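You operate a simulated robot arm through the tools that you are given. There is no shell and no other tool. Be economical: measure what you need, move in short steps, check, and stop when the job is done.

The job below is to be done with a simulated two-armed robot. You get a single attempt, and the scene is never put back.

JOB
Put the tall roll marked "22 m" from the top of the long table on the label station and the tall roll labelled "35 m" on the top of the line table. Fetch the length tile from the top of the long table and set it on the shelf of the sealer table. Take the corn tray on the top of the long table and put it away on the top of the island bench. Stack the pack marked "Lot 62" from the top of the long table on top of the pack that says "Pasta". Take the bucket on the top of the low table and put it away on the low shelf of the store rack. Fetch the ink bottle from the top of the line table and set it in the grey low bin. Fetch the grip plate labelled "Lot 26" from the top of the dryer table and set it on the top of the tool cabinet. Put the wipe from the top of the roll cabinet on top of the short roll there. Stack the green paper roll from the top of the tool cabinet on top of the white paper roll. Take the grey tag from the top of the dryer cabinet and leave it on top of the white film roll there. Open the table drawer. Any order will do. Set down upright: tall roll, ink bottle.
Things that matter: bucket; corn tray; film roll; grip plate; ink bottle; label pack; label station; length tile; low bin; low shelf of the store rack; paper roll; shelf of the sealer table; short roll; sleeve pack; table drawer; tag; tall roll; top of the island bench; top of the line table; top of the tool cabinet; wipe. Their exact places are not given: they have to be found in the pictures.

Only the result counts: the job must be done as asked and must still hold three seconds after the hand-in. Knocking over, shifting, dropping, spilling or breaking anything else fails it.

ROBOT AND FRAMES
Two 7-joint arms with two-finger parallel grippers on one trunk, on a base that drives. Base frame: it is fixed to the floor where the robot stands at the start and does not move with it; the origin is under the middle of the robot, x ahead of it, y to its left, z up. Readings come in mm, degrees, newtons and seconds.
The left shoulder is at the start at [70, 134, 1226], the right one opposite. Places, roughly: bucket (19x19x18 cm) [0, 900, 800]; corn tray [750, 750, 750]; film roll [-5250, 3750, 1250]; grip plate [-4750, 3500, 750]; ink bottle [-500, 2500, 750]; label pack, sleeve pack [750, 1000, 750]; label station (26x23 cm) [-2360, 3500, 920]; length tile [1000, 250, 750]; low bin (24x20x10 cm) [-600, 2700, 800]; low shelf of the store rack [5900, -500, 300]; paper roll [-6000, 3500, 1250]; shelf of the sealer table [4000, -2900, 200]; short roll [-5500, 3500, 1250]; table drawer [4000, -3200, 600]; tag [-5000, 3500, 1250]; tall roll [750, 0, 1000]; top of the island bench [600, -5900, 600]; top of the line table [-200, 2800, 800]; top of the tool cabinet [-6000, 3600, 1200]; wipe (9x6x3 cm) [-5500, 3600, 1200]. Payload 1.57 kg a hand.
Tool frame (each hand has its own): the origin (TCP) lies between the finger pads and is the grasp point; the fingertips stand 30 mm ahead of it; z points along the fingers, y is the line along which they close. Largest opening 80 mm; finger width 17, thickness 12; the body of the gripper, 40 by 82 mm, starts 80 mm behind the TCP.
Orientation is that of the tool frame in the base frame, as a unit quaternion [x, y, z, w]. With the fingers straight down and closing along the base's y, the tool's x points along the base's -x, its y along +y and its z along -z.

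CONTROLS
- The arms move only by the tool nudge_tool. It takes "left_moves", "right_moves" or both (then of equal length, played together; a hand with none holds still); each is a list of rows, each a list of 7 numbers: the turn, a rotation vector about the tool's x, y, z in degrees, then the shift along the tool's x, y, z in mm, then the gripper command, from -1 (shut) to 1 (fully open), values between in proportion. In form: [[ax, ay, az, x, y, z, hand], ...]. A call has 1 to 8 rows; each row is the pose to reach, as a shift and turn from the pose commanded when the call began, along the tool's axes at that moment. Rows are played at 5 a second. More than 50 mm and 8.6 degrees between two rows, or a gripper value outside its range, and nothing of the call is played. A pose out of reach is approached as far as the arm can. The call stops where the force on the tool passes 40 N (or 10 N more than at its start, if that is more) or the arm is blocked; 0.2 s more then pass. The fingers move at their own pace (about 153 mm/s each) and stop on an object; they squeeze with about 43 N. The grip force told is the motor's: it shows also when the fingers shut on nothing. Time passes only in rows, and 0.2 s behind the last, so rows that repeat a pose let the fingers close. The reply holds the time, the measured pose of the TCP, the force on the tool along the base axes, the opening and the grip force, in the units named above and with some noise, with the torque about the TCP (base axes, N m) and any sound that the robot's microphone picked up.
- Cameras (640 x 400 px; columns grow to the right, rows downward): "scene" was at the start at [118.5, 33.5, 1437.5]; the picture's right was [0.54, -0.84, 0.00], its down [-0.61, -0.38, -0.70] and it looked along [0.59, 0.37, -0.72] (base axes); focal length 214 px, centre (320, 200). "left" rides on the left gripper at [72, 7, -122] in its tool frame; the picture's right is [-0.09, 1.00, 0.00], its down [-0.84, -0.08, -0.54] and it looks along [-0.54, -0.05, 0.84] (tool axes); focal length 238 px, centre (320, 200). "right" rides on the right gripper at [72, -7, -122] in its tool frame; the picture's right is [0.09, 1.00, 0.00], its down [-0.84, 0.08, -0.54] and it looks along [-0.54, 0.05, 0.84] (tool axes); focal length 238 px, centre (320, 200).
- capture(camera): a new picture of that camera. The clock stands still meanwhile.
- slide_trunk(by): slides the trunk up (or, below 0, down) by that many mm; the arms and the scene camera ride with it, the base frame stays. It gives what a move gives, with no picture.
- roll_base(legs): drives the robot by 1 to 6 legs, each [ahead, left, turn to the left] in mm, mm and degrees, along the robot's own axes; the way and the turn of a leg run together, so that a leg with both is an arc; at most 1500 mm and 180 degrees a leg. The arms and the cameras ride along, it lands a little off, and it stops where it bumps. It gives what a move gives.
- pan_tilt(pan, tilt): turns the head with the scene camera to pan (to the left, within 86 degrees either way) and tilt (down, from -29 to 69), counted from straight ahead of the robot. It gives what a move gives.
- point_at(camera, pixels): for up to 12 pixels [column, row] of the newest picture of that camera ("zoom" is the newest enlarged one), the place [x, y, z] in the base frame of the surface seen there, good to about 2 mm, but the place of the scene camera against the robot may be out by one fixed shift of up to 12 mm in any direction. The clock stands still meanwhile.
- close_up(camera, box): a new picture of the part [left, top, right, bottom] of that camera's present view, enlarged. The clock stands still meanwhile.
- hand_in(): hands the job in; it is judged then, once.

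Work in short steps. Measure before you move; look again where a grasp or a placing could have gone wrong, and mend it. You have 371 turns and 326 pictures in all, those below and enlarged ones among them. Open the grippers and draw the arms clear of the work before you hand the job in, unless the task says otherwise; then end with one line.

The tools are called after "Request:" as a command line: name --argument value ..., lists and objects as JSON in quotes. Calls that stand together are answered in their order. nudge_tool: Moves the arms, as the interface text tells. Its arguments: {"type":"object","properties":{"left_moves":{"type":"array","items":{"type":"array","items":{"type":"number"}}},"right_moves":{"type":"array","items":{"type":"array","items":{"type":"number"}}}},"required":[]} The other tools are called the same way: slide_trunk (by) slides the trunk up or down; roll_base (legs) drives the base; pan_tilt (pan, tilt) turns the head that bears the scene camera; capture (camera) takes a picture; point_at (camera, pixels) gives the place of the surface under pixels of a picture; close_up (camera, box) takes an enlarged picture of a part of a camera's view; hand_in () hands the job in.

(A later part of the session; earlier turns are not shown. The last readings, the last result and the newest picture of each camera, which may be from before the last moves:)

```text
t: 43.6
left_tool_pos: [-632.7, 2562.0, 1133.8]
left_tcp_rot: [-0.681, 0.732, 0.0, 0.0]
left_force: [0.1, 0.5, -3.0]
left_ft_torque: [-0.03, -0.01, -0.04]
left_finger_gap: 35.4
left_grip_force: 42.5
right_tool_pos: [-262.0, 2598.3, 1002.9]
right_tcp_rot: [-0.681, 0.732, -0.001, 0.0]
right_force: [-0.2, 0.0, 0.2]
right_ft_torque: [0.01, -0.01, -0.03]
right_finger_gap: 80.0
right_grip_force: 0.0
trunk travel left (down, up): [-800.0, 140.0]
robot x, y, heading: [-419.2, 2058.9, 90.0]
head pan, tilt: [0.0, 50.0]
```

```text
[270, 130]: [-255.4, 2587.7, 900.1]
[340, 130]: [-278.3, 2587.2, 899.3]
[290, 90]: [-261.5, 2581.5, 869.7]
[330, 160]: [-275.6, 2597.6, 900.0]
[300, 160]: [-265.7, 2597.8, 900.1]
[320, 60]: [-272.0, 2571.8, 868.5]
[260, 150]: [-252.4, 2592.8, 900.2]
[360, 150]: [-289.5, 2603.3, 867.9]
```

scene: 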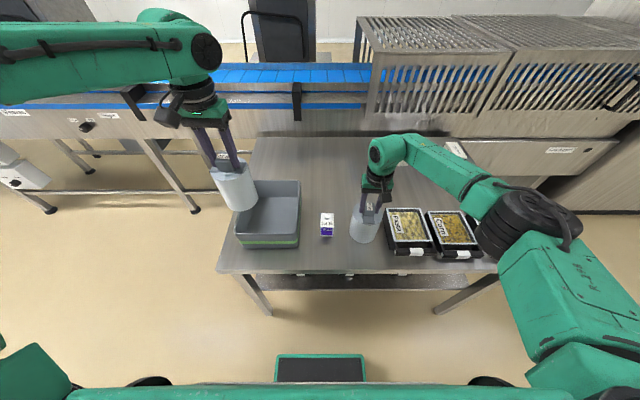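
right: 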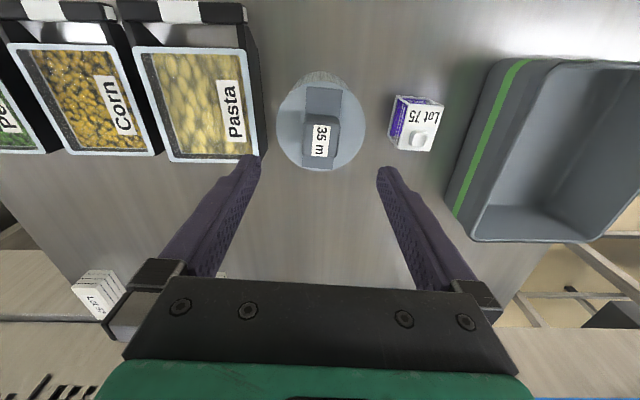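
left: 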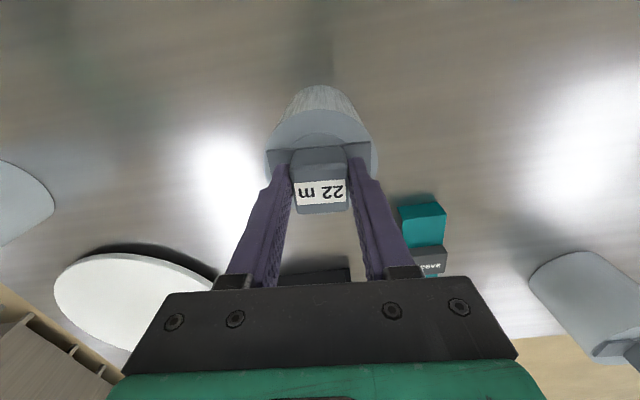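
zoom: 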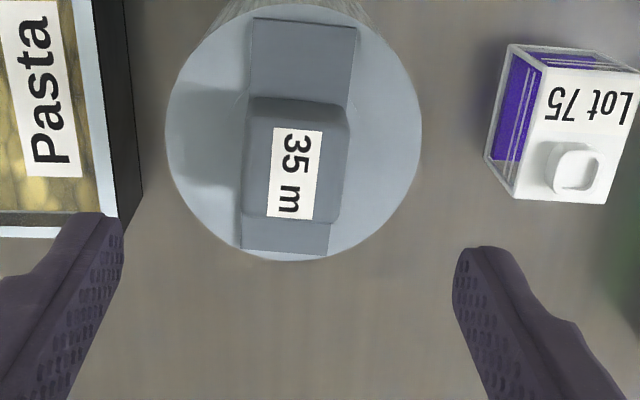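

Same move, split finer.

Request:
nudge_tool --right_moves '[[0, 0, 0, -1, 40, 0, 1], [0, 0, 0, -2, 85, 10, 1], [0, 0, 0, -4, 120, 25, 1], [0, 0, 0, -4, 133, 43, 1]]'

Request:
close_up --camera "right" --box '[220, 80, 440, 220]'

Request:
point_at --camera "zoom" --pixels '[[270, 130], [340, 130], [290, 90], [330, 160], [300, 160], [320, 60], [260, 150], [360, 150]]'

```text
t: 44.6
left_tool_pos: [-632.9, 2562.1, 1133.3]
left_tcp_rot: [-0.681, 0.732, -0.001, 0.0]
left_force: [0.3, -0.7, -2.6]
left_ft_torque: [-0.03, -0.01, -0.02]
left_finger_gap: 35.5
left_grip_force: 42.6
right_tool_pos: [-395.1, 2613.3, 960.5]
right_tcp_rot: [-0.681, 0.732, 0.0, 0.0]
right_force: [0.7, 0.4, 0.8]
right_ft_torque: [-0.02, 0.03, 0.0]
right_finger_gap: 80.0
right_grip_force: 0.1
trunk travel left (down, up): [-800.0, 140.0]
robot x, y, heading: [-420.4, 2055.4, 90.0]
head pan, tilt: [0.0, 50.0]
```

```text
2.86 times, centred on (330, 150) of right
```

zoom: 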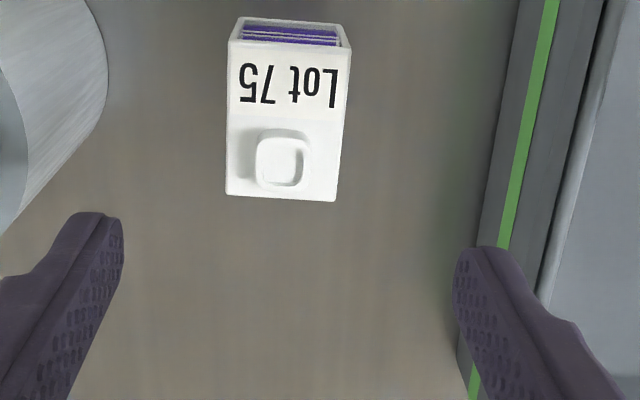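

```text
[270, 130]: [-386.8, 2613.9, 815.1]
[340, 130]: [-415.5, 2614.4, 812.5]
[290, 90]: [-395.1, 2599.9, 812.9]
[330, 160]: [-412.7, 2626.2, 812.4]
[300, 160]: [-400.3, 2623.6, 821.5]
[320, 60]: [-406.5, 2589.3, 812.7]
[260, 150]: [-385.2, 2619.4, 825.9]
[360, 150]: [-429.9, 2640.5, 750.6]
```

Bottle centre ≈(-393.5,2614), top 813. Descend to TCP z≈790 and close.

Request:
nudge_tool --right_moves '[[0, 0, 0, 0, -1.5, 45, 1], [0, 0, 0, 0, -1.5, 90, 1], [0, 0, 0, 0, -1.5, 135, 1], [0, 0, 0, 0, -1.5, 170, 1], [0, 0, 0, 0, -1.5, 170, -1], [0, 0, 0, 0, -1.5, 170, -1], [0, 0, 0, 0, -1.5, 170, -1]]'

Request:
nudge_tool --right_moves '[[0, 0, 0, 0, 0, -20, -1], [0, 0, 0, 0, 0, -60, -1], [0, 0, 0, 0, 0, -100, -1], [0, 0, 0, 0, 0, -130, -1]]'

Request:
capture --camera "right"

```text
t: 46.2
left_tool_pos: [-633.3, 2561.4, 1133.7]
left_tcp_rot: [-0.682, 0.732, 0.0, 0.0]
left_force: [-0.4, -0.1, -2.1]
left_ft_torque: [-0.02, 0.01, 0.0]
left_finger_gap: 35.5
left_grip_force: 42.7
right_tool_pos: [-389.4, 2591.5, 800.7]
right_tcp_rot: [-0.681, 0.733, 0.005, 0.002]
right_force: [-0.6, -1.6, 4.8]
right_ft_torque: [-0.14, -0.05, -0.04]
right_finger_gap: 45.5
right_grip_force: 43.1
right hand out of reach, approached as far as the arm can: row 3, 4, 5, 6, 7
trunk travel left (down, up): [-800.0, 140.0]
robot x, y, heading: [-417.4, 2056.9, 89.4]
head pan, tilt: [0.0, 50.0]
```

```text
t: 47.2
left_tool_pos: [-631.4, 2562.4, 1132.9]
left_tcp_rot: [-0.681, 0.732, 0.0, -0.001]
left_force: [-0.4, 0.5, -2.9]
left_ft_torque: [0.01, 0.02, -0.03]
left_finger_gap: 35.5
left_grip_force: 42.5
right_tool_pos: [-389.3, 2593.3, 931.9]
right_tcp_rot: [-0.681, 0.732, -0.001, -0.001]
right_force: [0.7, 0.1, -0.4]
right_ft_torque: [-0.02, 0.0, 0.01]
right_finger_gap: 45.3
right_grip_force: 43.1
trunk travel left (down, up): [-800.0, 140.0]
robot x, y, heading: [-418.3, 2058.2, 90.2]
head pan, tilt: [0.0, 50.0]
```

```text
289 pictures are left
```

right: 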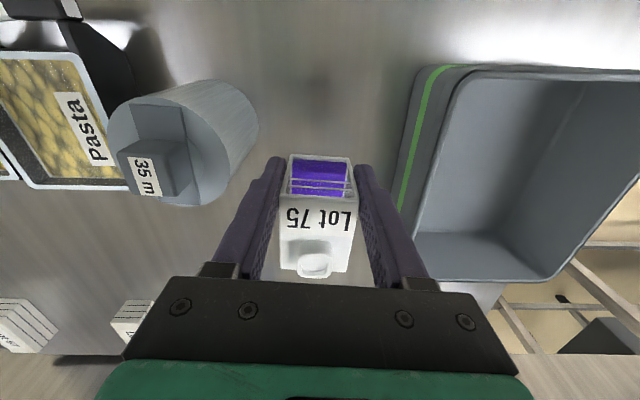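

Ink bottle held level, bottom ≈881, above the bin rim (820). Shift base left 190 and ahead 30 so it is over the bin.

Request:
roll_base --legs '[[30, 190, 0]]'

Request:
slide_trunk --by -40

Request:
capture --camera "right"

Request:
point_at --camera "right" --pixels '[[200, 120], [430, 120], [320, 250], [320, 100], [220, 200], [420, 200], [320, 140]]'

```text
t: 48.8
left_tool_pos: [-818.3, 2593.2, 1133.7]
left_tcp_rot: [-0.681, 0.733, 0.001, 0.0]
left_force: [0.3, -0.3, -1.2]
left_ft_torque: [0.01, -0.01, 0.03]
left_finger_gap: 35.4
left_grip_force: 42.3
right_tool_pos: [-575.0, 2624.3, 931.7]
right_tcp_rot: [-0.681, 0.733, 0.001, -0.001]
right_force: [-0.6, -0.9, -0.3]
right_ft_torque: [-0.01, 0.04, 0.0]
right_finger_gap: 45.6
right_grip_force: 42.9
trunk travel left (down, up): [-800.0, 140.0]
robot x, y, heading: [-606.1, 2083.7, 89.9]
head pan, tilt: [0.0, 50.0]
```

```text
t: 49.6
left_tool_pos: [-821.4, 2593.2, 1092.3]
left_tcp_rot: [-0.681, 0.732, 0.0, 0.001]
left_force: [-0.4, 0.1, -2.7]
left_ft_torque: [-0.02, -0.01, 0.0]
left_finger_gap: 35.2
left_grip_force: 42.3
right_tool_pos: [-576.8, 2624.3, 890.9]
right_tcp_rot: [-0.681, 0.732, 0.0, -0.001]
right_force: [0.5, 0.0, -1.1]
right_ft_torque: [-0.02, -0.01, 0.01]
right_finger_gap: 45.5
right_grip_force: 42.8
trunk travel left (down, up): [-760.0, 180.0]
robot x, y, heading: [-609.1, 2086.1, 90.0]
head pan, tilt: [0.0, 50.0]
```

```text
288 pictures are left
```

right: 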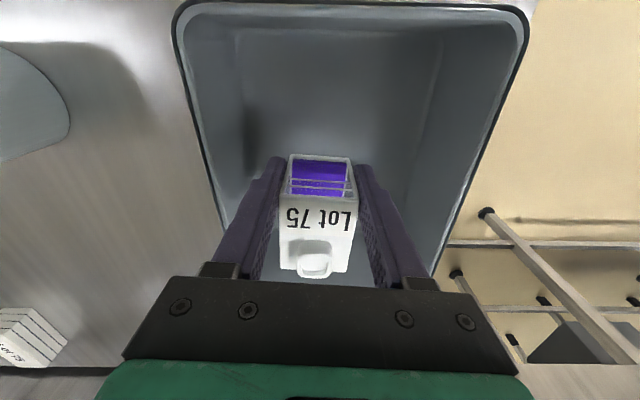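

```text
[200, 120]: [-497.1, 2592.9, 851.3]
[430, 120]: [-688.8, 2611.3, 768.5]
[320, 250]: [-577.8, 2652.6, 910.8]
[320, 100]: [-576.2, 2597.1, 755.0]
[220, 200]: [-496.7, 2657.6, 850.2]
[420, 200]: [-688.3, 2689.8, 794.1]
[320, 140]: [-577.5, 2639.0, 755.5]
```

Bin rim z≈850, floor ≈755; bottle is inside clear of walls. Shift 12 mm toward bin centre, then lower by the trunk 78 mm.

Request:
nudge_tool --right_moves '[[0, 0, 0, 0, 12, 0, -1], [0, 0, 0, 0, 12, 0, -1]]'

Request:
slide_trunk --by -78

Request:
capture --camera "right"

```text
t: 50.2
left_tool_pos: [-819.7, 2592.5, 1094.1]
left_tcp_rot: [-0.681, 0.733, 0.0, -0.001]
left_force: [0.1, 0.3, -2.6]
left_ft_torque: [0.03, 0.01, -0.01]
left_finger_gap: 35.4
left_grip_force: 42.4
right_tool_pos: [-589.3, 2624.7, 890.1]
right_tcp_rot: [-0.681, 0.732, 0.0, 0.0]
right_force: [0.1, -0.7, -0.6]
right_ft_torque: [-0.05, 0.03, 0.04]
right_finger_gap: 45.5
right_grip_force: 43.2
trunk travel left (down, up): [-760.0, 180.0]
robot x, y, heading: [-606.1, 2089.3, 89.8]
head pan, tilt: [0.0, 50.0]
```

```text
t: 51.4
left_tool_pos: [-821.0, 2594.4, 1016.1]
left_tcp_rot: [-0.68, 0.733, 0.0, 0.0]
left_force: [0.3, -0.4, -2.5]
left_ft_torque: [-0.02, 0.02, -0.01]
left_finger_gap: 35.8
left_grip_force: 42.8
right_tool_pos: [-587.9, 2625.0, 812.8]
right_tcp_rot: [-0.681, 0.732, 0.001, 0.0]
right_force: [0.9, 0.4, -1.9]
right_ft_torque: [0.0, 0.0, 0.01]
right_finger_gap: 45.3
right_grip_force: 42.6
trunk travel left (down, up): [-682.0, 258.0]
robot x, y, heading: [-609.0, 2086.8, 89.7]
head pan, tilt: [0.0, 50.0]
```

```text
287 pictures are left
```

right: 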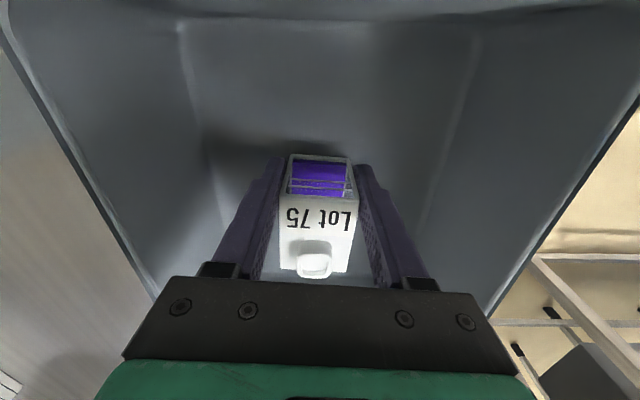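

Lower the last 6 mm, open partly, and lift out.

Request:
nudge_tool --right_moves '[[0, 0, 0, 0, 0, 4, -1], [0, 0, 0, 0, 0, 6.5, -1], [0, 0, 0, 0, 0, 6.5, 0.5], [0, 0, 0, 0, 0, 6.5, 0.5], [0, 0, 0, 0, 0, -20, 0.5], [0, 0, 0, 0, 0, -60, 0.5], [0, 0, 0, 0, 0, -100, 0.5], [0, 0, 0, 0, 0, -140, 0.5]]'

Request:
capture --camera "right"

```text
t: 53.2
left_tool_pos: [-821.0, 2593.0, 1016.3]
left_tcp_rot: [-0.68, 0.733, -0.001, 0.0]
left_force: [-0.1, -0.8, -2.8]
left_ft_torque: [-0.03, 0.01, 0.0]
left_finger_gap: 35.7
left_grip_force: 42.4
right_tool_pos: [-587.5, 2622.3, 952.1]
right_tcp_rot: [-0.68, 0.733, 0.001, 0.0]
right_force: [-0.1, -0.5, 0.0]
right_ft_torque: [0.02, 0.02, 0.0]
right_finger_gap: 60.0
right_grip_force: 0.1
trunk travel left (down, up): [-682.0, 258.0]
robot x, y, heading: [-608.9, 2086.3, 89.9]
head pan, tilt: [0.0, 50.0]
```

```text
286 pictures are left
```

right: 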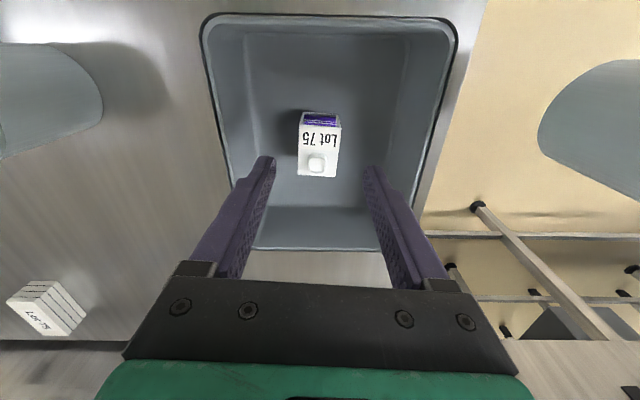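

Ink bottle stands in the bin. Raise the trunk, back off and drive left toward the label station.

Request:
slide_trunk --by 140

Request:
roll_base --legs '[[-250, 0, 0], [0, 1450, 0]]'

Request:
pan_tilt --pan 10 --tilt 25

Request:
capture --camera "scene"

```text
t: 54.9
left_tool_pos: [-820.8, 2594.2, 1156.3]
left_tcp_rot: [-0.681, 0.733, 0.0, -0.001]
left_force: [-0.6, 0.6, -2.5]
left_ft_torque: [0.0, -0.01, 0.01]
left_finger_gap: 35.3
left_grip_force: 41.9
right_tool_pos: [-586.5, 2624.4, 1090.6]
right_tcp_rot: [-0.681, 0.733, 0.0, 0.0]
right_force: [-0.7, 0.5, 1.1]
right_ft_torque: [0.05, 0.0, 0.01]
right_finger_gap: 60.2
right_grip_force: 0.1
trunk travel left (down, up): [-822.0, 118.0]
robot x, y, heading: [-606.3, 2089.1, 89.5]
head pan, tilt: [0.0, 50.0]
```

```text
t: 63.4
left_tool_pos: [-2263.2, 2346.1, 1155.8]
left_tcp_rot: [-0.681, 0.732, 0.0, -0.001]
left_force: [0.0, 0.5, -3.1]
left_ft_torque: [0.0, 0.0, -0.03]
left_finger_gap: 35.5
left_grip_force: 42.6
right_tool_pos: [-2031.5, 2377.8, 1091.7]
right_tcp_rot: [-0.682, 0.732, -0.001, 0.0]
right_force: [0.8, 0.7, -0.5]
right_ft_torque: [0.0, 0.01, 0.01]
right_finger_gap: 59.9
right_grip_force: 0.1
trunk travel left (down, up): [-822.0, 118.0]
robot x, y, heading: [-2052.2, 1838.7, 89.9]
head pan, tilt: [0.0, 50.0]
```

```text
t: 64.3
left_tool_pos: [-2262.8, 2345.9, 1155.4]
left_tcp_rot: [-0.681, 0.732, 0.0, 0.0]
left_force: [-0.7, -0.1, -3.1]
left_ft_torque: [0.0, 0.01, -0.01]
left_finger_gap: 35.2
left_grip_force: 43.0
right_tool_pos: [-2030.4, 2377.2, 1091.3]
right_tcp_rot: [-0.682, 0.731, -0.001, 0.0]
right_force: [0.7, 0.1, 0.3]
right_ft_torque: [0.01, 0.0, -0.01]
right_finger_gap: 60.1
right_grip_force: 0.0
trunk travel left (down, up): [-822.0, 118.0]
robot x, y, heading: [-2049.7, 1842.4, 89.9]
head pan, tilt: [10.0, 25.0]
```

```text
285 pictures are left
```

scene: 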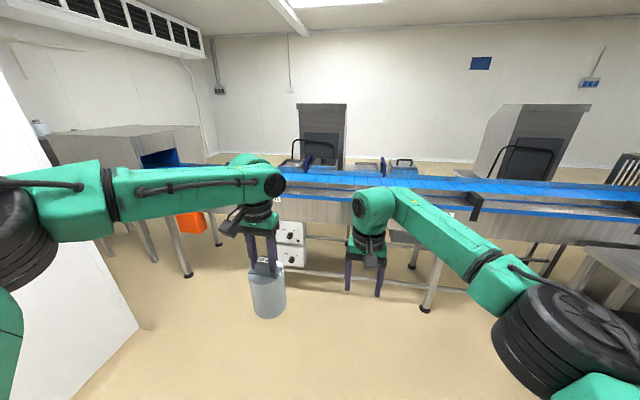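

Items sit on the conveyor at (295,165), (370,163), (405,167). Zoom and measure.

Request:
close_up --camera "scene" --box '[140, 100, 460, 300]'

Request:
point_at --camera "scene" --pixels '[[295, 166], [370, 164], [405, 168], [330, 178], [330, 190], [440, 185], [280, 225], [430, 305], [186, 275], [190, 222]]'

```text
2.00 times, centred on (300, 200) of scene
```

zoom: 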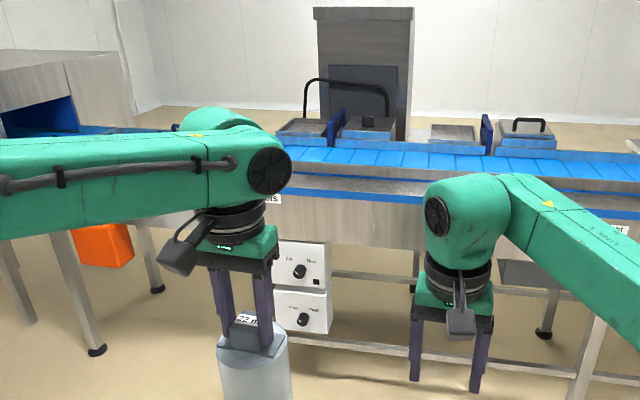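

```text
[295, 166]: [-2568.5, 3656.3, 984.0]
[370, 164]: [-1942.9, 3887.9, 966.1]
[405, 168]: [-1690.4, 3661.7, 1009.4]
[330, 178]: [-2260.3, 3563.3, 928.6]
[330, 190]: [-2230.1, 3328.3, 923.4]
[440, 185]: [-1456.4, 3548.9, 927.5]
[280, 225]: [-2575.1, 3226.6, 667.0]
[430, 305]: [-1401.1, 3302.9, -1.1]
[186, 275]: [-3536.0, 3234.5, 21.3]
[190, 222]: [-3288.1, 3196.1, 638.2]
```

Conveyor front at y≈3230, belt z≈925. Get closer (ahead 750) and look for the label station near (-2360,3500).

Request:
roll_base --legs '[[750, 0, 0]]'

Request:
pan_tilt --pan 15 --tilt 40

Request:
capture --camera "scene"

Request:
capture --camera "left"

```text
t: 68.5
left_tool_pos: [-2258.6, 3111.7, 1155.7]
left_tcp_rot: [-0.68, 0.733, 0.0, -0.001]
left_force: [0.0, -0.1, -2.8]
left_ft_torque: [0.02, 0.0, 0.0]
left_finger_gap: 35.4
left_grip_force: 42.4
right_tool_pos: [-2025.5, 3143.9, 1091.2]
right_tcp_rot: [-0.68, 0.733, 0.0, 0.0]
right_force: [0.0, -0.1, -0.1]
right_ft_torque: [0.0, 0.01, 0.01]
right_finger_gap: 60.0
right_grip_force: 0.1
trunk travel left (down, up): [-822.0, 118.0]
robot x, y, heading: [-2051.0, 2608.6, 89.5]
head pan, tilt: [10.0, 25.0]
```

```text
t: 69.2
left_tool_pos: [-2259.0, 3113.8, 1155.0]
left_tcp_rot: [-0.68, 0.733, -0.001, -0.001]
left_force: [0.0, -0.2, -2.3]
left_ft_torque: [-0.02, -0.02, 0.03]
left_finger_gap: 35.4
left_grip_force: 42.6
right_tool_pos: [-2027.4, 3143.2, 1091.8]
right_tcp_rot: [-0.68, 0.733, 0.0, 0.0]
right_force: [0.2, -0.1, -0.9]
right_ft_torque: [0.01, -0.01, -0.02]
right_finger_gap: 60.0
right_grip_force: 0.0
trunk travel left (down, up): [-822.0, 118.0]
robot x, y, heading: [-2048.7, 2607.5, 89.5]
head pan, tilt: [15.0, 40.0]
```

```text
283 pictures are left
```

scene: 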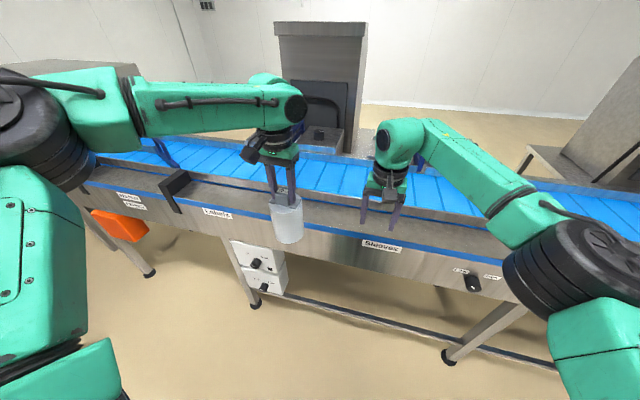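

```text
282 pictures are left
```

left: 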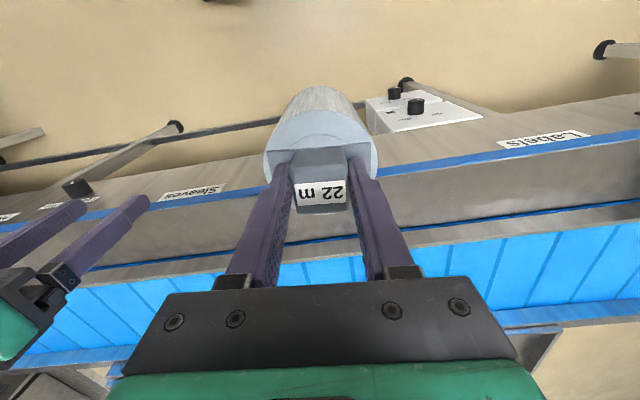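

The front ledge of the conveyor has signs: "Labels" at (217,212), "Sleeves" at (382,248). Zoom and measure.

Request:
close_up --camera "scene" --box '[90, 130, 430, 330]'

Request:
point_at --camera "scene" --pixels '[[217, 212], [205, 190], [230, 200], [175, 185], [245, 190], [262, 215], [330, 215], [382, 248], [330, 225], [217, 180], [250, 295]]'

Request:
point_at --camera "left" --pixels '[[540, 140], [520, 190], [190, 192], [190, 225], [430, 210], [600, 200], [420, 170], [500, 270]]'

```text
1.88 times, centred on (260, 230) of scene
```

zoom: 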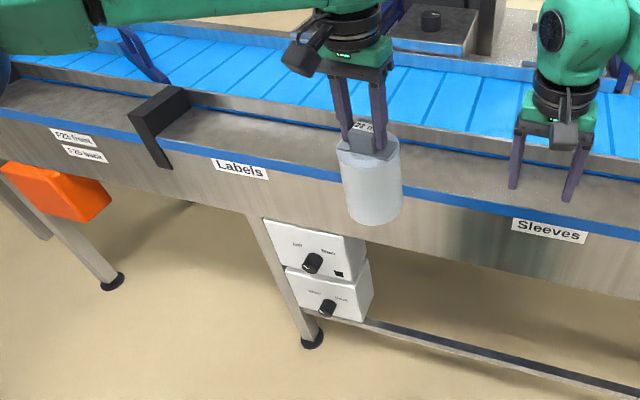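

```text
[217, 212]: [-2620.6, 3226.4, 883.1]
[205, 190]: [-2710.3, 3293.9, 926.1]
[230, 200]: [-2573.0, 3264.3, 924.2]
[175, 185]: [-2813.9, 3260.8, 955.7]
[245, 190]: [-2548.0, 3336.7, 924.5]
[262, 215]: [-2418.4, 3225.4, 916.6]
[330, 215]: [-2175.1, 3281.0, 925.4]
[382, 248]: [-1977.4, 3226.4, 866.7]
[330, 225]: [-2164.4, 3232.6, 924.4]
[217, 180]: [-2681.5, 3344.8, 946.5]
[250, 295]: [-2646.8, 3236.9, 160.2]
```

```text
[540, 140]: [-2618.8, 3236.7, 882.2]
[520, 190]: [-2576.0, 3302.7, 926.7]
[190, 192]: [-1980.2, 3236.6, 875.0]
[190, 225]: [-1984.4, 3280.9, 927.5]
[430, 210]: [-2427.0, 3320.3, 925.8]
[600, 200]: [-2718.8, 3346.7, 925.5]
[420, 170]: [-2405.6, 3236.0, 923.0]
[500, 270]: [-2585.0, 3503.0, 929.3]
```

The station area (-2360,3500) is hidden behind the left hand. Raise the trunk and shift left 330 mm so I view it between the arms.

Request:
slide_trunk --by 115

Request:
roll_base --legs '[[0, 330, 0]]'

Request:
pan_tilt --pan 0 --tilt 40

Request:
capture --camera "scene"

Request:
close_up --camera "scene" --box '[200, 80, 440, 230]'

```text
t: 70.7
left_tool_pos: [-2259.4, 3112.8, 1270.6]
left_tcp_rot: [-0.68, 0.733, 0.0, 0.0]
left_force: [-0.8, 0.6, -3.6]
left_ft_torque: [-0.03, 0.01, 0.01]
left_finger_gap: 35.4
left_grip_force: 42.5
right_tool_pos: [-2026.9, 3142.7, 1206.5]
right_tcp_rot: [-0.68, 0.734, 0.0, 0.0]
right_force: [0.0, -0.1, 0.4]
right_ft_torque: [-0.03, -0.01, -0.03]
right_finger_gap: 60.4
right_grip_force: 0.0
trunk travel left (down, up): [-937.0, 3.0]
robot x, y, heading: [-2046.9, 2602.5, 89.6]
head pan, tilt: [15.0, 40.0]
```

```text
t: 72.9
left_tool_pos: [-2588.8, 3112.4, 1270.2]
left_tcp_rot: [-0.681, 0.732, -0.001, -0.001]
left_force: [0.4, 0.0, -3.4]
left_ft_torque: [0.0, 0.03, -0.01]
left_finger_gap: 35.2
left_grip_force: 42.4
right_tool_pos: [-2355.5, 3143.4, 1205.7]
right_tcp_rot: [-0.681, 0.732, 0.0, -0.001]
right_force: [0.1, 0.6, -0.1]
right_ft_torque: [-0.02, 0.01, -0.02]
right_finger_gap: 59.9
right_grip_force: 0.0
trunk travel left (down, up): [-937.0, 3.0]
robot x, y, heading: [-2379.5, 2609.5, 89.8]
head pan, tilt: [15.0, 40.0]
```

```text
t: 73.7
left_tool_pos: [-2591.4, 3113.1, 1270.8]
left_tcp_rot: [-0.681, 0.732, 0.0, -0.001]
left_force: [0.1, -0.5, -3.1]
left_ft_torque: [-0.02, -0.02, -0.03]
left_finger_gap: 35.4
left_grip_force: 41.9
right_tool_pos: [-2358.5, 3145.1, 1206.3]
right_tcp_rot: [-0.682, 0.732, 0.0, 0.0]
right_force: [0.7, 0.5, 0.7]
right_ft_torque: [0.0, 0.0, -0.02]
right_finger_gap: 60.2
right_grip_force: 0.0
trunk travel left (down, up): [-937.0, 3.0]
robot x, y, heading: [-2380.7, 2606.1, 89.8]
head pan, tilt: [0.0, 40.0]
```

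```text
280 pictures are left
```

scene: 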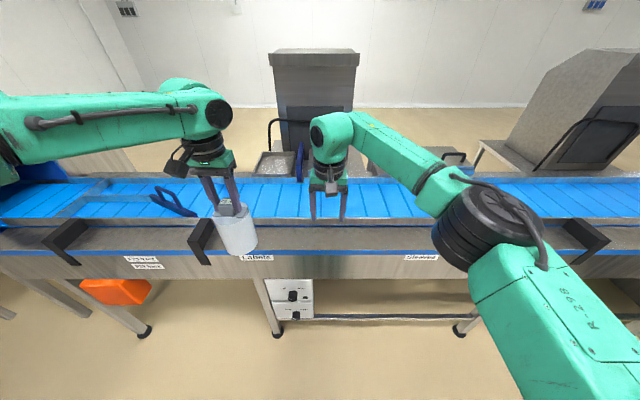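

```text
2.67 times, centred on (320, 155) of scene
```

zoom: 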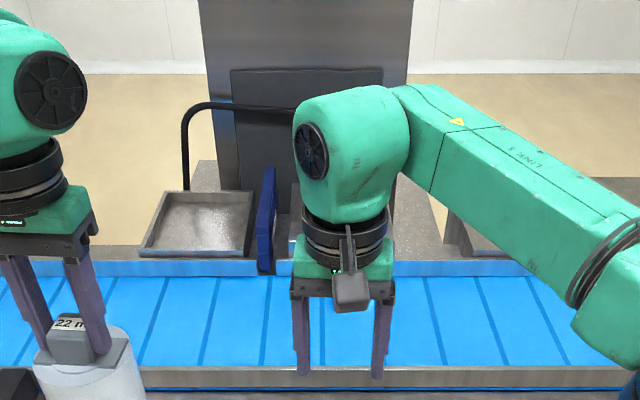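

No distinct station plate is visible yet; measure the trays behind the belt, the belt edges and brackets.

Request:
point_at --camera "zoom" --pixels '[[200, 222], [145, 250], [245, 250], [165, 195], [250, 195], [265, 230], [450, 250], [430, 210], [230, 268], [230, 360], [220, 180], [480, 240]]'

Request:
point_at --camera "scene" --pixels '[[255, 258], [422, 258], [205, 232], [290, 235], [290, 225], [65, 235], [580, 230], [180, 205], [370, 210], [142, 260]]'

```text
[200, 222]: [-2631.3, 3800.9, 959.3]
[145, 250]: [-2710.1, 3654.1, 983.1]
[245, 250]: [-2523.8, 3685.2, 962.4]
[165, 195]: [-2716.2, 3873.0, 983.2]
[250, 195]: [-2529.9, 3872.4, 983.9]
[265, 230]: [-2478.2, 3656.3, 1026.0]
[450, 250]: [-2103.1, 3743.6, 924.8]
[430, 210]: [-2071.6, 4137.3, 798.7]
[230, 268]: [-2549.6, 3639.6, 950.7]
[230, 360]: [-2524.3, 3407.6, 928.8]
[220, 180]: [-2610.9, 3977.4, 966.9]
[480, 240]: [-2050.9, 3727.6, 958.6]
```

```text
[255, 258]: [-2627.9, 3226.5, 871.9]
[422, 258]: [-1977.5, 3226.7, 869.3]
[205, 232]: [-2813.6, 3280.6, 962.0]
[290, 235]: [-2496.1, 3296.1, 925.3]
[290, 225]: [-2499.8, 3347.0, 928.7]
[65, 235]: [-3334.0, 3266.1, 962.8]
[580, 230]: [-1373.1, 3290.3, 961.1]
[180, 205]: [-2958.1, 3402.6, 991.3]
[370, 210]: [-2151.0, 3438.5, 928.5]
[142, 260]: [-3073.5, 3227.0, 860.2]
```

Move the right hand 250 mm to the right to uncover what is behind it.

Request:
nudge_tool --right_moves '[[0, 0, 0, 20, -45, 0, 1], [0, 0, 0, 40, -88, 0, 1], [0, 0, 0, 60, -130, 0, 1], [0, 0, 0, 80, -172, 0, 1], [0, 0, 0, 100, -215, 0, 1], [0, 0, 0, 120, -258, 0, 1]]'

Request:
close_up --camera "scene" --box '[200, 100, 440, 250]'

Request:
point_at --camera "zoom" --pixels '[[320, 150], [290, 200], [400, 200], [300, 150], [370, 150], [320, 190], [320, 260], [480, 190], [340, 320]]'

```text
t: 75.0
left_tool_pos: [-2590.1, 3110.3, 1271.8]
left_tcp_rot: [-0.681, 0.732, 0.001, 0.0]
left_force: [0.2, -1.2, -2.0]
left_ft_torque: [-0.01, 0.01, 0.0]
left_finger_gap: 35.4
left_grip_force: 42.6
right_tool_pos: [-2107.9, 3003.2, 1207.5]
right_tcp_rot: [-0.681, 0.732, 0.0, 0.0]
right_force: [0.4, -0.1, -0.2]
right_ft_torque: [-0.02, 0.05, -0.01]
right_finger_gap: 80.2
right_grip_force: 0.1
trunk travel left (down, up): [-937.0, 3.0]
robot x, y, heading: [-2381.2, 2611.4, 90.0]
head pan, tilt: [0.0, 40.0]
```

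```text
2.67 times, centred on (320, 175) of scene
```

zoom: 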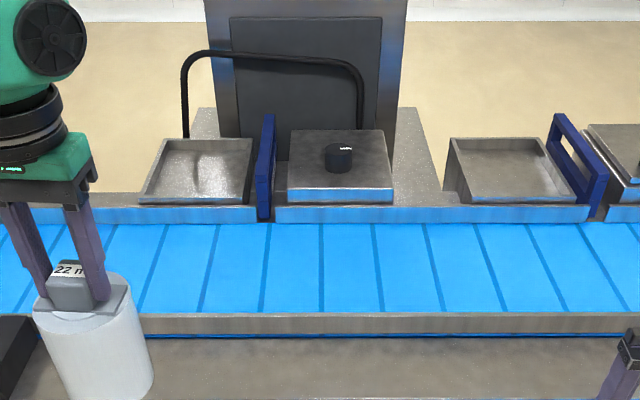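

```text
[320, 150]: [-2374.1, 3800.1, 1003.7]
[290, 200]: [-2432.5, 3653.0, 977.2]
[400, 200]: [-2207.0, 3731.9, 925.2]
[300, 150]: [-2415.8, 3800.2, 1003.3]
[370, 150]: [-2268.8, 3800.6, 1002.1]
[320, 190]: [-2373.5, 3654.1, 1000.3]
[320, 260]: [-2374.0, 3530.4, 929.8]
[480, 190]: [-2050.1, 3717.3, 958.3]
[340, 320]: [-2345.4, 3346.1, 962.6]
```

The belt trough (y≈3360–3630, z≈929) matches the given station size and centre, so the label station is the belt patch at (-2360,3495). Drive right 215 and ahead 335.

Request:
roll_base --legs '[[0, -215, 0], [335, 0, 0]]'

Request:
capture --camera "left"

```text
t: 78.5
left_tool_pos: [-2367.9, 3440.2, 1271.9]
left_tcp_rot: [-0.68, 0.733, 0.001, 0.001]
left_force: [-0.2, -0.1, -2.5]
left_ft_torque: [0.04, -0.02, 0.0]
left_finger_gap: 35.5
left_grip_force: 42.3
right_tool_pos: [-1887.5, 3328.8, 1207.5]
right_tcp_rot: [-0.68, 0.733, 0.001, 0.001]
right_force: [0.2, -0.2, 0.9]
right_ft_torque: [0.01, -0.01, 0.0]
right_finger_gap: 79.8
right_grip_force: 0.1
trunk travel left (down, up): [-937.0, 3.0]
robot x, y, heading: [-2157.8, 2936.8, 89.5]
head pan, tilt: [0.0, 40.0]
```

```text
277 pictures are left
```

left: 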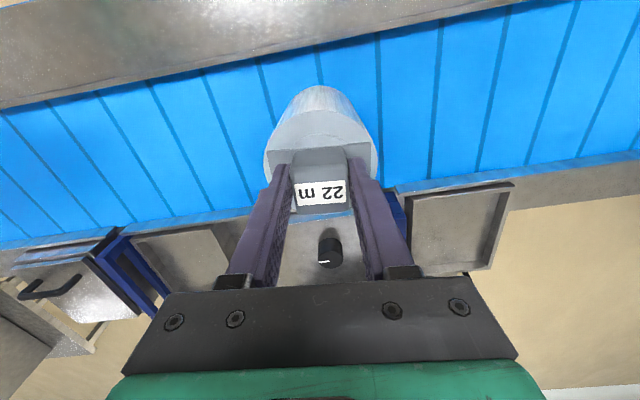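

Measure the belt with the wrist camera for exact height and edges.

Request:
point_at --camera "left" --pixels '[[230, 140], [410, 140], [300, 75], [260, 56], [230, 205], [430, 185], [310, 60], [470, 180]]'

```text
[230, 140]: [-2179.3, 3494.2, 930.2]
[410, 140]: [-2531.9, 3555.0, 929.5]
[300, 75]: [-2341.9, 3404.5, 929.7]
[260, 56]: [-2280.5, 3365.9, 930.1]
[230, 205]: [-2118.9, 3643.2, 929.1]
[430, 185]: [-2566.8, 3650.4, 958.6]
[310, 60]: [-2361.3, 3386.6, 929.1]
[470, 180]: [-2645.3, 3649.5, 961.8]
```

Belt z≈929.7. Move left hand to (-2360,3500) and lower until the roll is 2 mm above the belt.

Request:
nudge_tool --left_moves '[[0, 0, 0, -30, -2, 10, -1], [0, 0, 0, -60, -4, 30, -1], [0, 0, 0, -60, -4, 70, -1], [0, 0, 0, -60, -4, 110, -1], [0, 0, 0, -60, -4, 145, -1], [0, 0, 0, -60, -4, 172, -1], [0, 0, 0, -60, -4, 183, -1], [0, 0, 0, -60, -4, 183, -1]]'

Request:
capture --camera "left"

```text
t: 80.3
left_tool_pos: [-2372.6, 3470.1, 1104.4]
left_tcp_rot: [-0.679, 0.734, 0.0, 0.0]
left_force: [0.3, 0.4, -3.1]
left_ft_torque: [0.0, 0.0, 0.0]
left_finger_gap: 35.4
left_grip_force: 42.2
left hand out of reach, approached as far as the arm can: row 2, 3, 4, 5, 6, 7, 8
right_tool_pos: [-1887.9, 3333.4, 1205.8]
right_tcp_rot: [-0.68, 0.733, -0.001, 0.0]
right_force: [0.3, 0.6, 0.2]
right_ft_torque: [-0.01, 0.06, 0.03]
right_finger_gap: 80.1
right_grip_force: 0.1
trunk travel left (down, up): [-937.0, 3.0]
robot x, y, heading: [-2158.2, 2933.0, 89.6]
head pan, tilt: [0.0, 40.0]
```

```text
276 pictures are left
```

left: 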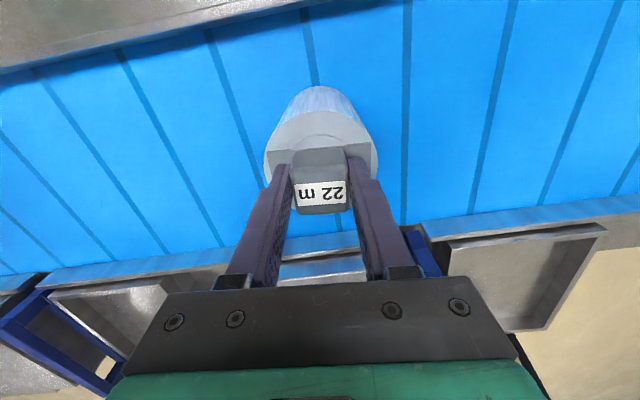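

Reach limit; nudge the base ahead 28 mm and right 10, then lower with the trunk.

Request:
roll_base --legs '[[28, -10, 0]]'

Request:
slide_trunk --by -17

Request:
capture --camera "scene"

```text
t: 81.1
left_tool_pos: [-2364.1, 3491.3, 1106.1]
left_tcp_rot: [-0.68, 0.734, 0.002, 0.002]
left_force: [-0.4, -1.7, -2.4]
left_ft_torque: [-0.01, 0.02, 0.02]
left_finger_gap: 35.4
left_grip_force: 42.3
right_tool_pos: [-1879.4, 3354.4, 1211.6]
right_tcp_rot: [-0.679, 0.734, 0.001, 0.002]
right_force: [-0.4, -1.0, 0.3]
right_ft_torque: [0.06, -0.01, -0.03]
right_finger_gap: 79.8
right_grip_force: 0.2
trunk travel left (down, up): [-937.0, 3.0]
robot x, y, heading: [-2146.9, 2964.9, 89.5]
head pan, tilt: [0.0, 40.0]
```

```text
t: 81.8
left_tool_pos: [-2361.7, 3496.3, 1087.4]
left_tcp_rot: [-0.68, 0.734, 0.0, 0.002]
left_force: [0.0, -0.2, -2.1]
left_ft_torque: [0.02, 0.03, -0.01]
left_finger_gap: 35.7
left_grip_force: 42.2
right_tool_pos: [-1878.8, 3359.5, 1190.1]
right_tcp_rot: [-0.679, 0.734, 0.001, 0.0]
right_force: [0.7, 0.2, 0.3]
right_ft_torque: [0.02, 0.0, -0.03]
right_finger_gap: 80.3
right_grip_force: 0.1
trunk travel left (down, up): [-920.0, 20.0]
robot x, y, heading: [-2145.6, 2963.4, 89.6]
head pan, tilt: [0.0, 40.0]
```

```text
275 pictures are left
```

scene: 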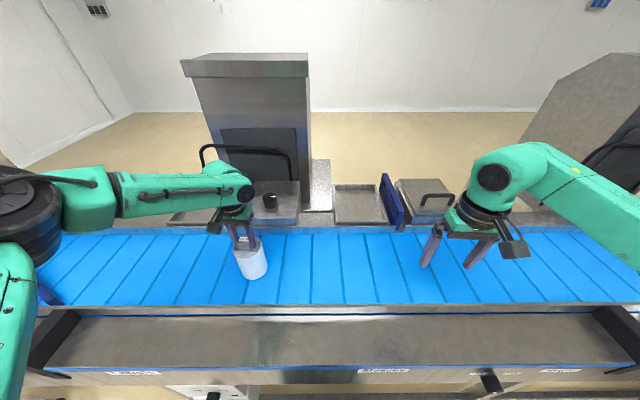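

Roll bottom ≈3 mm above the belt. Lower by trunk 3 mm, then release.

Request:
slide_trunk --by -3

Request:
nudge_tool --left_moves '[[0, 0, 0, 0, 0, 0, 1], [0, 0, 0, 0, 0, 0, 1], [0, 0, 0, 0, 0, 0, 1]]'

Request:
slide_trunk --by 23

Request:
nudge_tool --left_moves '[[0, 0, 0, 0, 0, -30, 1], [0, 0, 0, 0, 0, -70, 1], [0, 0, 0, 0, 0, -110, 1], [0, 0, 0, 0, 0, -150, 1]]'

Request:
capture --camera "left"

```text
t: 82.3
left_tool_pos: [-2361.6, 3497.5, 1083.9]
left_tcp_rot: [-0.68, 0.734, 0.0, 0.0]
left_force: [0.4, 1.0, -2.3]
left_ft_torque: [-0.02, -0.02, 0.0]
left_finger_gap: 35.4
left_grip_force: 42.7
right_tool_pos: [-1877.4, 3359.8, 1186.6]
right_tcp_rot: [-0.679, 0.734, 0.0, 0.0]
right_force: [0.7, -0.9, -0.5]
right_ft_torque: [0.01, 0.0, 0.01]
right_finger_gap: 79.9
right_grip_force: 0.0
trunk travel left (down, up): [-917.0, 23.0]
robot x, y, heading: [-2145.6, 2961.3, 89.5]
head pan, tilt: [0.0, 40.0]
```

```text
t: 83.1
left_tool_pos: [-2362.4, 3496.0, 1085.1]
left_tcp_rot: [-0.679, 0.734, 0.0, 0.0]
left_force: [0.1, 0.4, -0.2]
left_ft_torque: [0.02, -0.01, -0.01]
left_finger_gap: 80.3
left_grip_force: 0.0
right_tool_pos: [-1876.3, 3360.0, 1187.2]
right_tcp_rot: [-0.679, 0.734, 0.0, 0.0]
right_force: [0.5, 0.9, -0.6]
right_ft_torque: [-0.02, 0.01, 0.0]
right_finger_gap: 80.2
right_grip_force: 0.0
trunk travel left (down, up): [-917.0, 23.0]
robot x, y, heading: [-2144.4, 2962.8, 89.6]
head pan, tilt: [0.0, 40.0]
```

```text
t: 83.8
left_tool_pos: [-2361.2, 3496.2, 1107.6]
left_tcp_rot: [-0.68, 0.734, -0.001, 0.0]
left_force: [-0.3, -0.1, 0.1]
left_ft_torque: [-0.01, -0.01, -0.01]
left_finger_gap: 79.8
left_grip_force: 0.1
right_tool_pos: [-1877.1, 3359.9, 1209.2]
right_tcp_rot: [-0.68, 0.734, 0.0, 0.0]
right_force: [0.0, 0.3, 0.7]
right_ft_torque: [-0.01, -0.05, 0.0]
right_finger_gap: 79.9
right_grip_force: 0.0
trunk travel left (down, up): [-940.0, 0.0]
robot x, y, heading: [-2148.5, 2962.6, 89.6]
head pan, tilt: [0.0, 40.0]
```

```text
t: 84.8
left_tool_pos: [-2362.4, 3497.1, 1259.0]
left_tcp_rot: [-0.68, 0.733, 0.0, 0.0]
left_force: [-0.6, 0.9, -1.3]
left_ft_torque: [-0.01, 0.05, -0.02]
left_finger_gap: 80.1
left_grip_force: 0.1
right_tool_pos: [-1877.1, 3360.3, 1210.7]
right_tcp_rot: [-0.679, 0.734, 0.0, -0.001]
right_force: [0.0, -0.2, 0.3]
right_ft_torque: [0.02, -0.01, 0.0]
right_finger_gap: 79.9
right_grip_force: 0.1
trunk travel left (down, up): [-940.0, 0.0]
robot x, y, heading: [-2149.2, 2960.2, 89.5]
head pan, tilt: [0.0, 40.0]
```

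```text
274 pictures are left
```

left: 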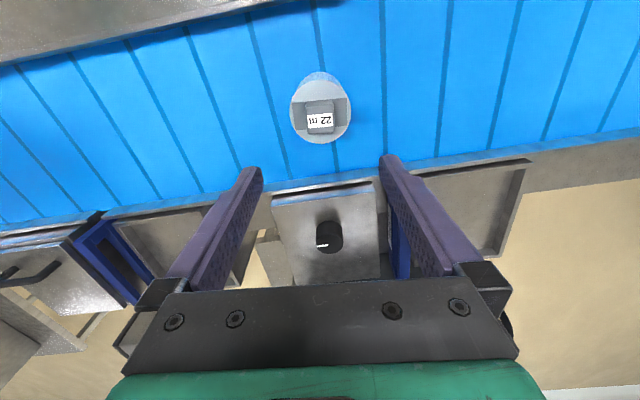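

22 m roll stands on the label station. Back off, pull arms in, and look left for the way round the pillar to the dryer area.

Request:
roll_base --legs '[[-1000, 0, 0]]'

Request:
nudge_tool --left_moves '[[0, 0, 0, 30, 0, 0, 1], [0, 0, 0, 70, 0, 0, 1], [0, 0, 0, 110, 0, 0, 1], [0, 0, 0, 150, 0, 0, 1], [0, 0, 0, 190, 0, 0, 1]]' --right_moves '[[0, 0, 0, 10, 0, 0, 1], [0, 0, 0, 20, 0, 0, 1], [0, 0, 0, 30, 0, 0, 1], [0, 0, 0, 40, 0, 0, 1], [0, 0, 0, 50, 0, 0, 1]]'

Request:
pan_tilt --pan 55 --tilt 20

Request:
capture --camera "scene"

```text
t: 90.1
left_tool_pos: [-2369.0, 2478.5, 1258.0]
left_tcp_rot: [-0.678, 0.735, 0.0, 0.0]
left_force: [0.1, -0.5, -0.2]
left_ft_torque: [-0.01, 0.0, 0.01]
left_finger_gap: 79.9
left_grip_force: 0.0
right_tool_pos: [-1884.9, 2339.9, 1208.0]
right_tcp_rot: [-0.678, 0.735, -0.001, -0.001]
right_force: [-0.3, 1.2, -0.2]
right_ft_torque: [-0.02, 0.03, -0.03]
right_finger_gap: 80.1
right_grip_force: 0.0
trunk travel left (down, up): [-940.0, 0.0]
robot x, y, heading: [-2156.2, 1940.7, 89.4]
head pan, tilt: [0.0, 40.0]
```

```text
t: 91.3
left_tool_pos: [-2387.5, 2283.5, 1258.9]
left_tcp_rot: [-0.676, 0.736, 0.0, 0.002]
left_force: [0.3, -0.5, 0.2]
left_ft_torque: [0.01, -0.01, 0.01]
left_finger_gap: 79.8
left_grip_force: 0.0
right_tool_pos: [-1888.5, 2285.9, 1210.2]
right_tcp_rot: [-0.678, 0.735, 0.001, 0.001]
right_force: [0.4, -0.2, 0.0]
right_ft_torque: [0.03, 0.0, 0.0]
right_finger_gap: 80.1
right_grip_force: 0.0
trunk travel left (down, up): [-940.0, 0.0]
robot x, y, heading: [-2155.0, 1945.6, 89.5]
head pan, tilt: [0.0, 40.0]
```

```text
t: 92.5
left_tool_pos: [-2386.2, 2287.4, 1258.6]
left_tcp_rot: [-0.677, 0.736, 0.0, 0.001]
left_force: [-0.2, -0.3, 0.5]
left_ft_torque: [-0.01, 0.02, -0.01]
left_finger_gap: 79.8
left_grip_force: 0.1
right_tool_pos: [-1888.6, 2289.8, 1208.9]
right_tcp_rot: [-0.678, 0.735, 0.0, 0.0]
right_force: [0.5, -0.4, 0.7]
right_ft_torque: [0.01, 0.02, -0.01]
right_finger_gap: 79.9
right_grip_force: 0.0
trunk travel left (down, up): [-940.0, 0.0]
robot x, y, heading: [-2157.2, 1942.0, 89.1]
head pan, tilt: [55.0, 20.0]
```

```text
273 pictures are left
```

scene: 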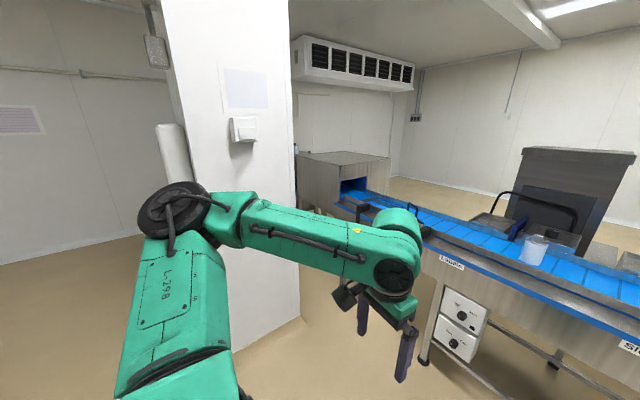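

Measure the pillar's corners and see walls/conveyor end.

Request:
point_at --camera "scene" --pixels '[[235, 345], [298, 315], [230, 240], [280, 230], [200, 160], [298, 200], [320, 185], [100, 240], [534, 240], [534, 262]]'

Request:
pan_tilt --pan 86 --tilt 20

Request:
capture --camera "scene"

```text
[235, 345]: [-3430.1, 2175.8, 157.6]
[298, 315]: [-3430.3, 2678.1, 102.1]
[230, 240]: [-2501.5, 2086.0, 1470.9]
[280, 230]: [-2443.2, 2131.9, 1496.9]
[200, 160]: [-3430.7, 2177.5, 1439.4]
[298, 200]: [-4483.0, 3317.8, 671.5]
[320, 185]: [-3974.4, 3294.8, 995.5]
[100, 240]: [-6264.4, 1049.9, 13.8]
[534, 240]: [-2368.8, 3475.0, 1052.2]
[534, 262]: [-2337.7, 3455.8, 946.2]
```

```text
t: 93.5
left_tool_pos: [-2386.6, 2288.0, 1258.2]
left_tcp_rot: [-0.678, 0.735, 0.0, 0.0]
left_force: [0.4, -0.5, -0.4]
left_ft_torque: [-0.01, 0.0, 0.01]
left_finger_gap: 79.9
left_grip_force: 0.0
right_tool_pos: [-1887.7, 2289.4, 1209.6]
right_tcp_rot: [-0.677, 0.736, 0.0, 0.0]
right_force: [-0.9, -0.3, -0.2]
right_ft_torque: [0.02, 0.02, 0.0]
right_finger_gap: 80.0
right_grip_force: 0.0
trunk travel left (down, up): [-940.0, 0.0]
robot x, y, heading: [-2156.5, 1942.1, 89.6]
head pan, tilt: [85.9, 20.0]
```

```text
272 pictures are left
```

scene: 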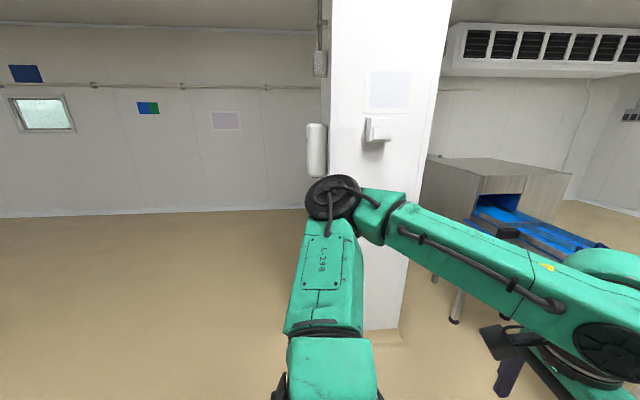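

Pillar occupies x≲-3430, y 2130–2690; open floor south of it. Drive along y≈1450 to x≈-4750 and look.

Request:
roll_base --legs '[[-500, 0, 0.6], [0, 1450, 0], [0, 1200, 0]]'

Request:
pan_tilt --pan 10 --tilt 25

Request:
capture --camera "scene"

```text
t: 109.0
left_tool_pos: [-5058.1, 1815.0, 1258.7]
left_tcp_rot: [-0.677, 0.736, -0.001, 0.0]
left_force: [-1.2, 0.0, 0.5]
left_ft_torque: [0.0, -0.01, 0.01]
left_finger_gap: 80.1
left_grip_force: 0.1
right_tool_pos: [-4558.5, 1818.0, 1208.6]
right_tcp_rot: [-0.677, 0.736, 0.0, 0.0]
right_force: [0.1, 0.1, 1.4]
right_ft_torque: [-0.03, 0.0, -0.01]
right_finger_gap: 80.1
right_grip_force: 0.1
trunk travel left (down, up): [-940.0, 0.0]
robot x, y, heading: [-4827.2, 1466.2, 89.5]
head pan, tilt: [85.9, 20.0]
```

```text
t: 110.5
left_tool_pos: [-5060.0, 1815.7, 1259.6]
left_tcp_rot: [-0.677, 0.736, 0.0, -0.001]
left_force: [0.5, -0.7, 0.4]
left_ft_torque: [0.0, 0.02, 0.01]
left_finger_gap: 80.0
left_grip_force: 0.0
right_tool_pos: [-4561.0, 1818.5, 1209.4]
right_tcp_rot: [-0.678, 0.735, 0.0, 0.0]
right_force: [0.6, 0.2, 0.1]
right_ft_torque: [0.02, -0.01, 0.02]
right_finger_gap: 79.9
right_grip_force: 0.1
trunk travel left (down, up): [-940.0, 0.0]
robot x, y, heading: [-4830.9, 1470.7, 89.3]
head pan, tilt: [10.0, 25.0]
```

```text
271 pictures are left
```

scene: 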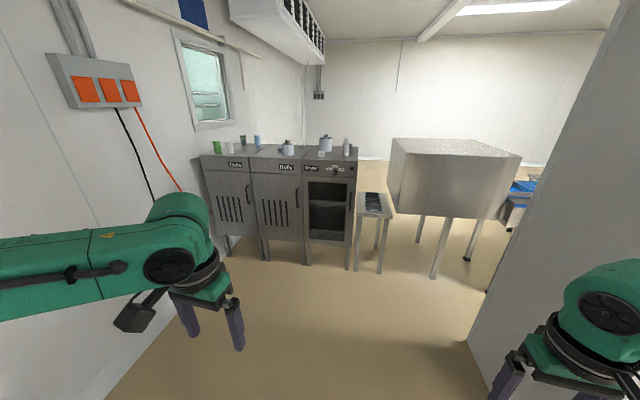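

Cabinets Tools/Rolls/Dryer at (230..335,150) and dryer table at (375,210). Measure.

Request:
close_up --camera "scene" --box '[190, 110, 410, 250]'

Request:
point_at --camera "scene" --pixels '[[204, 158], [230, 158], [252, 160], [302, 162], [350, 162], [217, 147], [288, 149], [325, 143], [346, 147], [375, 205], [360, 215], [392, 218]]'

```text
2.86 times, centred on (300, 180) of scene
```

zoom: 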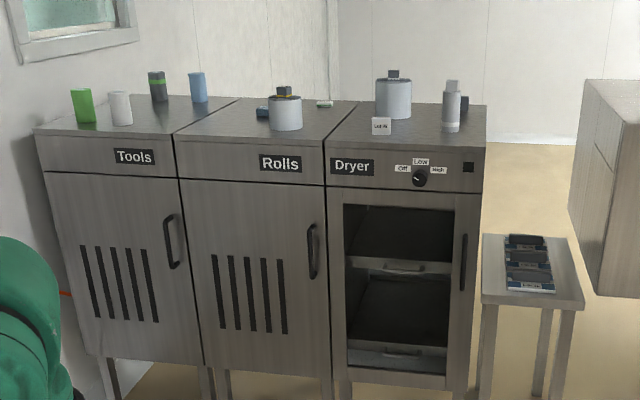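

```text
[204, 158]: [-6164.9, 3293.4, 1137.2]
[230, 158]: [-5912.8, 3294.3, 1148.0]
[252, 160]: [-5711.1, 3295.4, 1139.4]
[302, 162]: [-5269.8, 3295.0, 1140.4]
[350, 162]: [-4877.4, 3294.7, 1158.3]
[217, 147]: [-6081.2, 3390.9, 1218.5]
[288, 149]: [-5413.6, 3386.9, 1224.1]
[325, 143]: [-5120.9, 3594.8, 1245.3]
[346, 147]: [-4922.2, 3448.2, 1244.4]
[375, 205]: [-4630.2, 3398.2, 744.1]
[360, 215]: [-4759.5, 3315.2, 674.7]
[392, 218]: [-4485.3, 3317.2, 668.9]
```

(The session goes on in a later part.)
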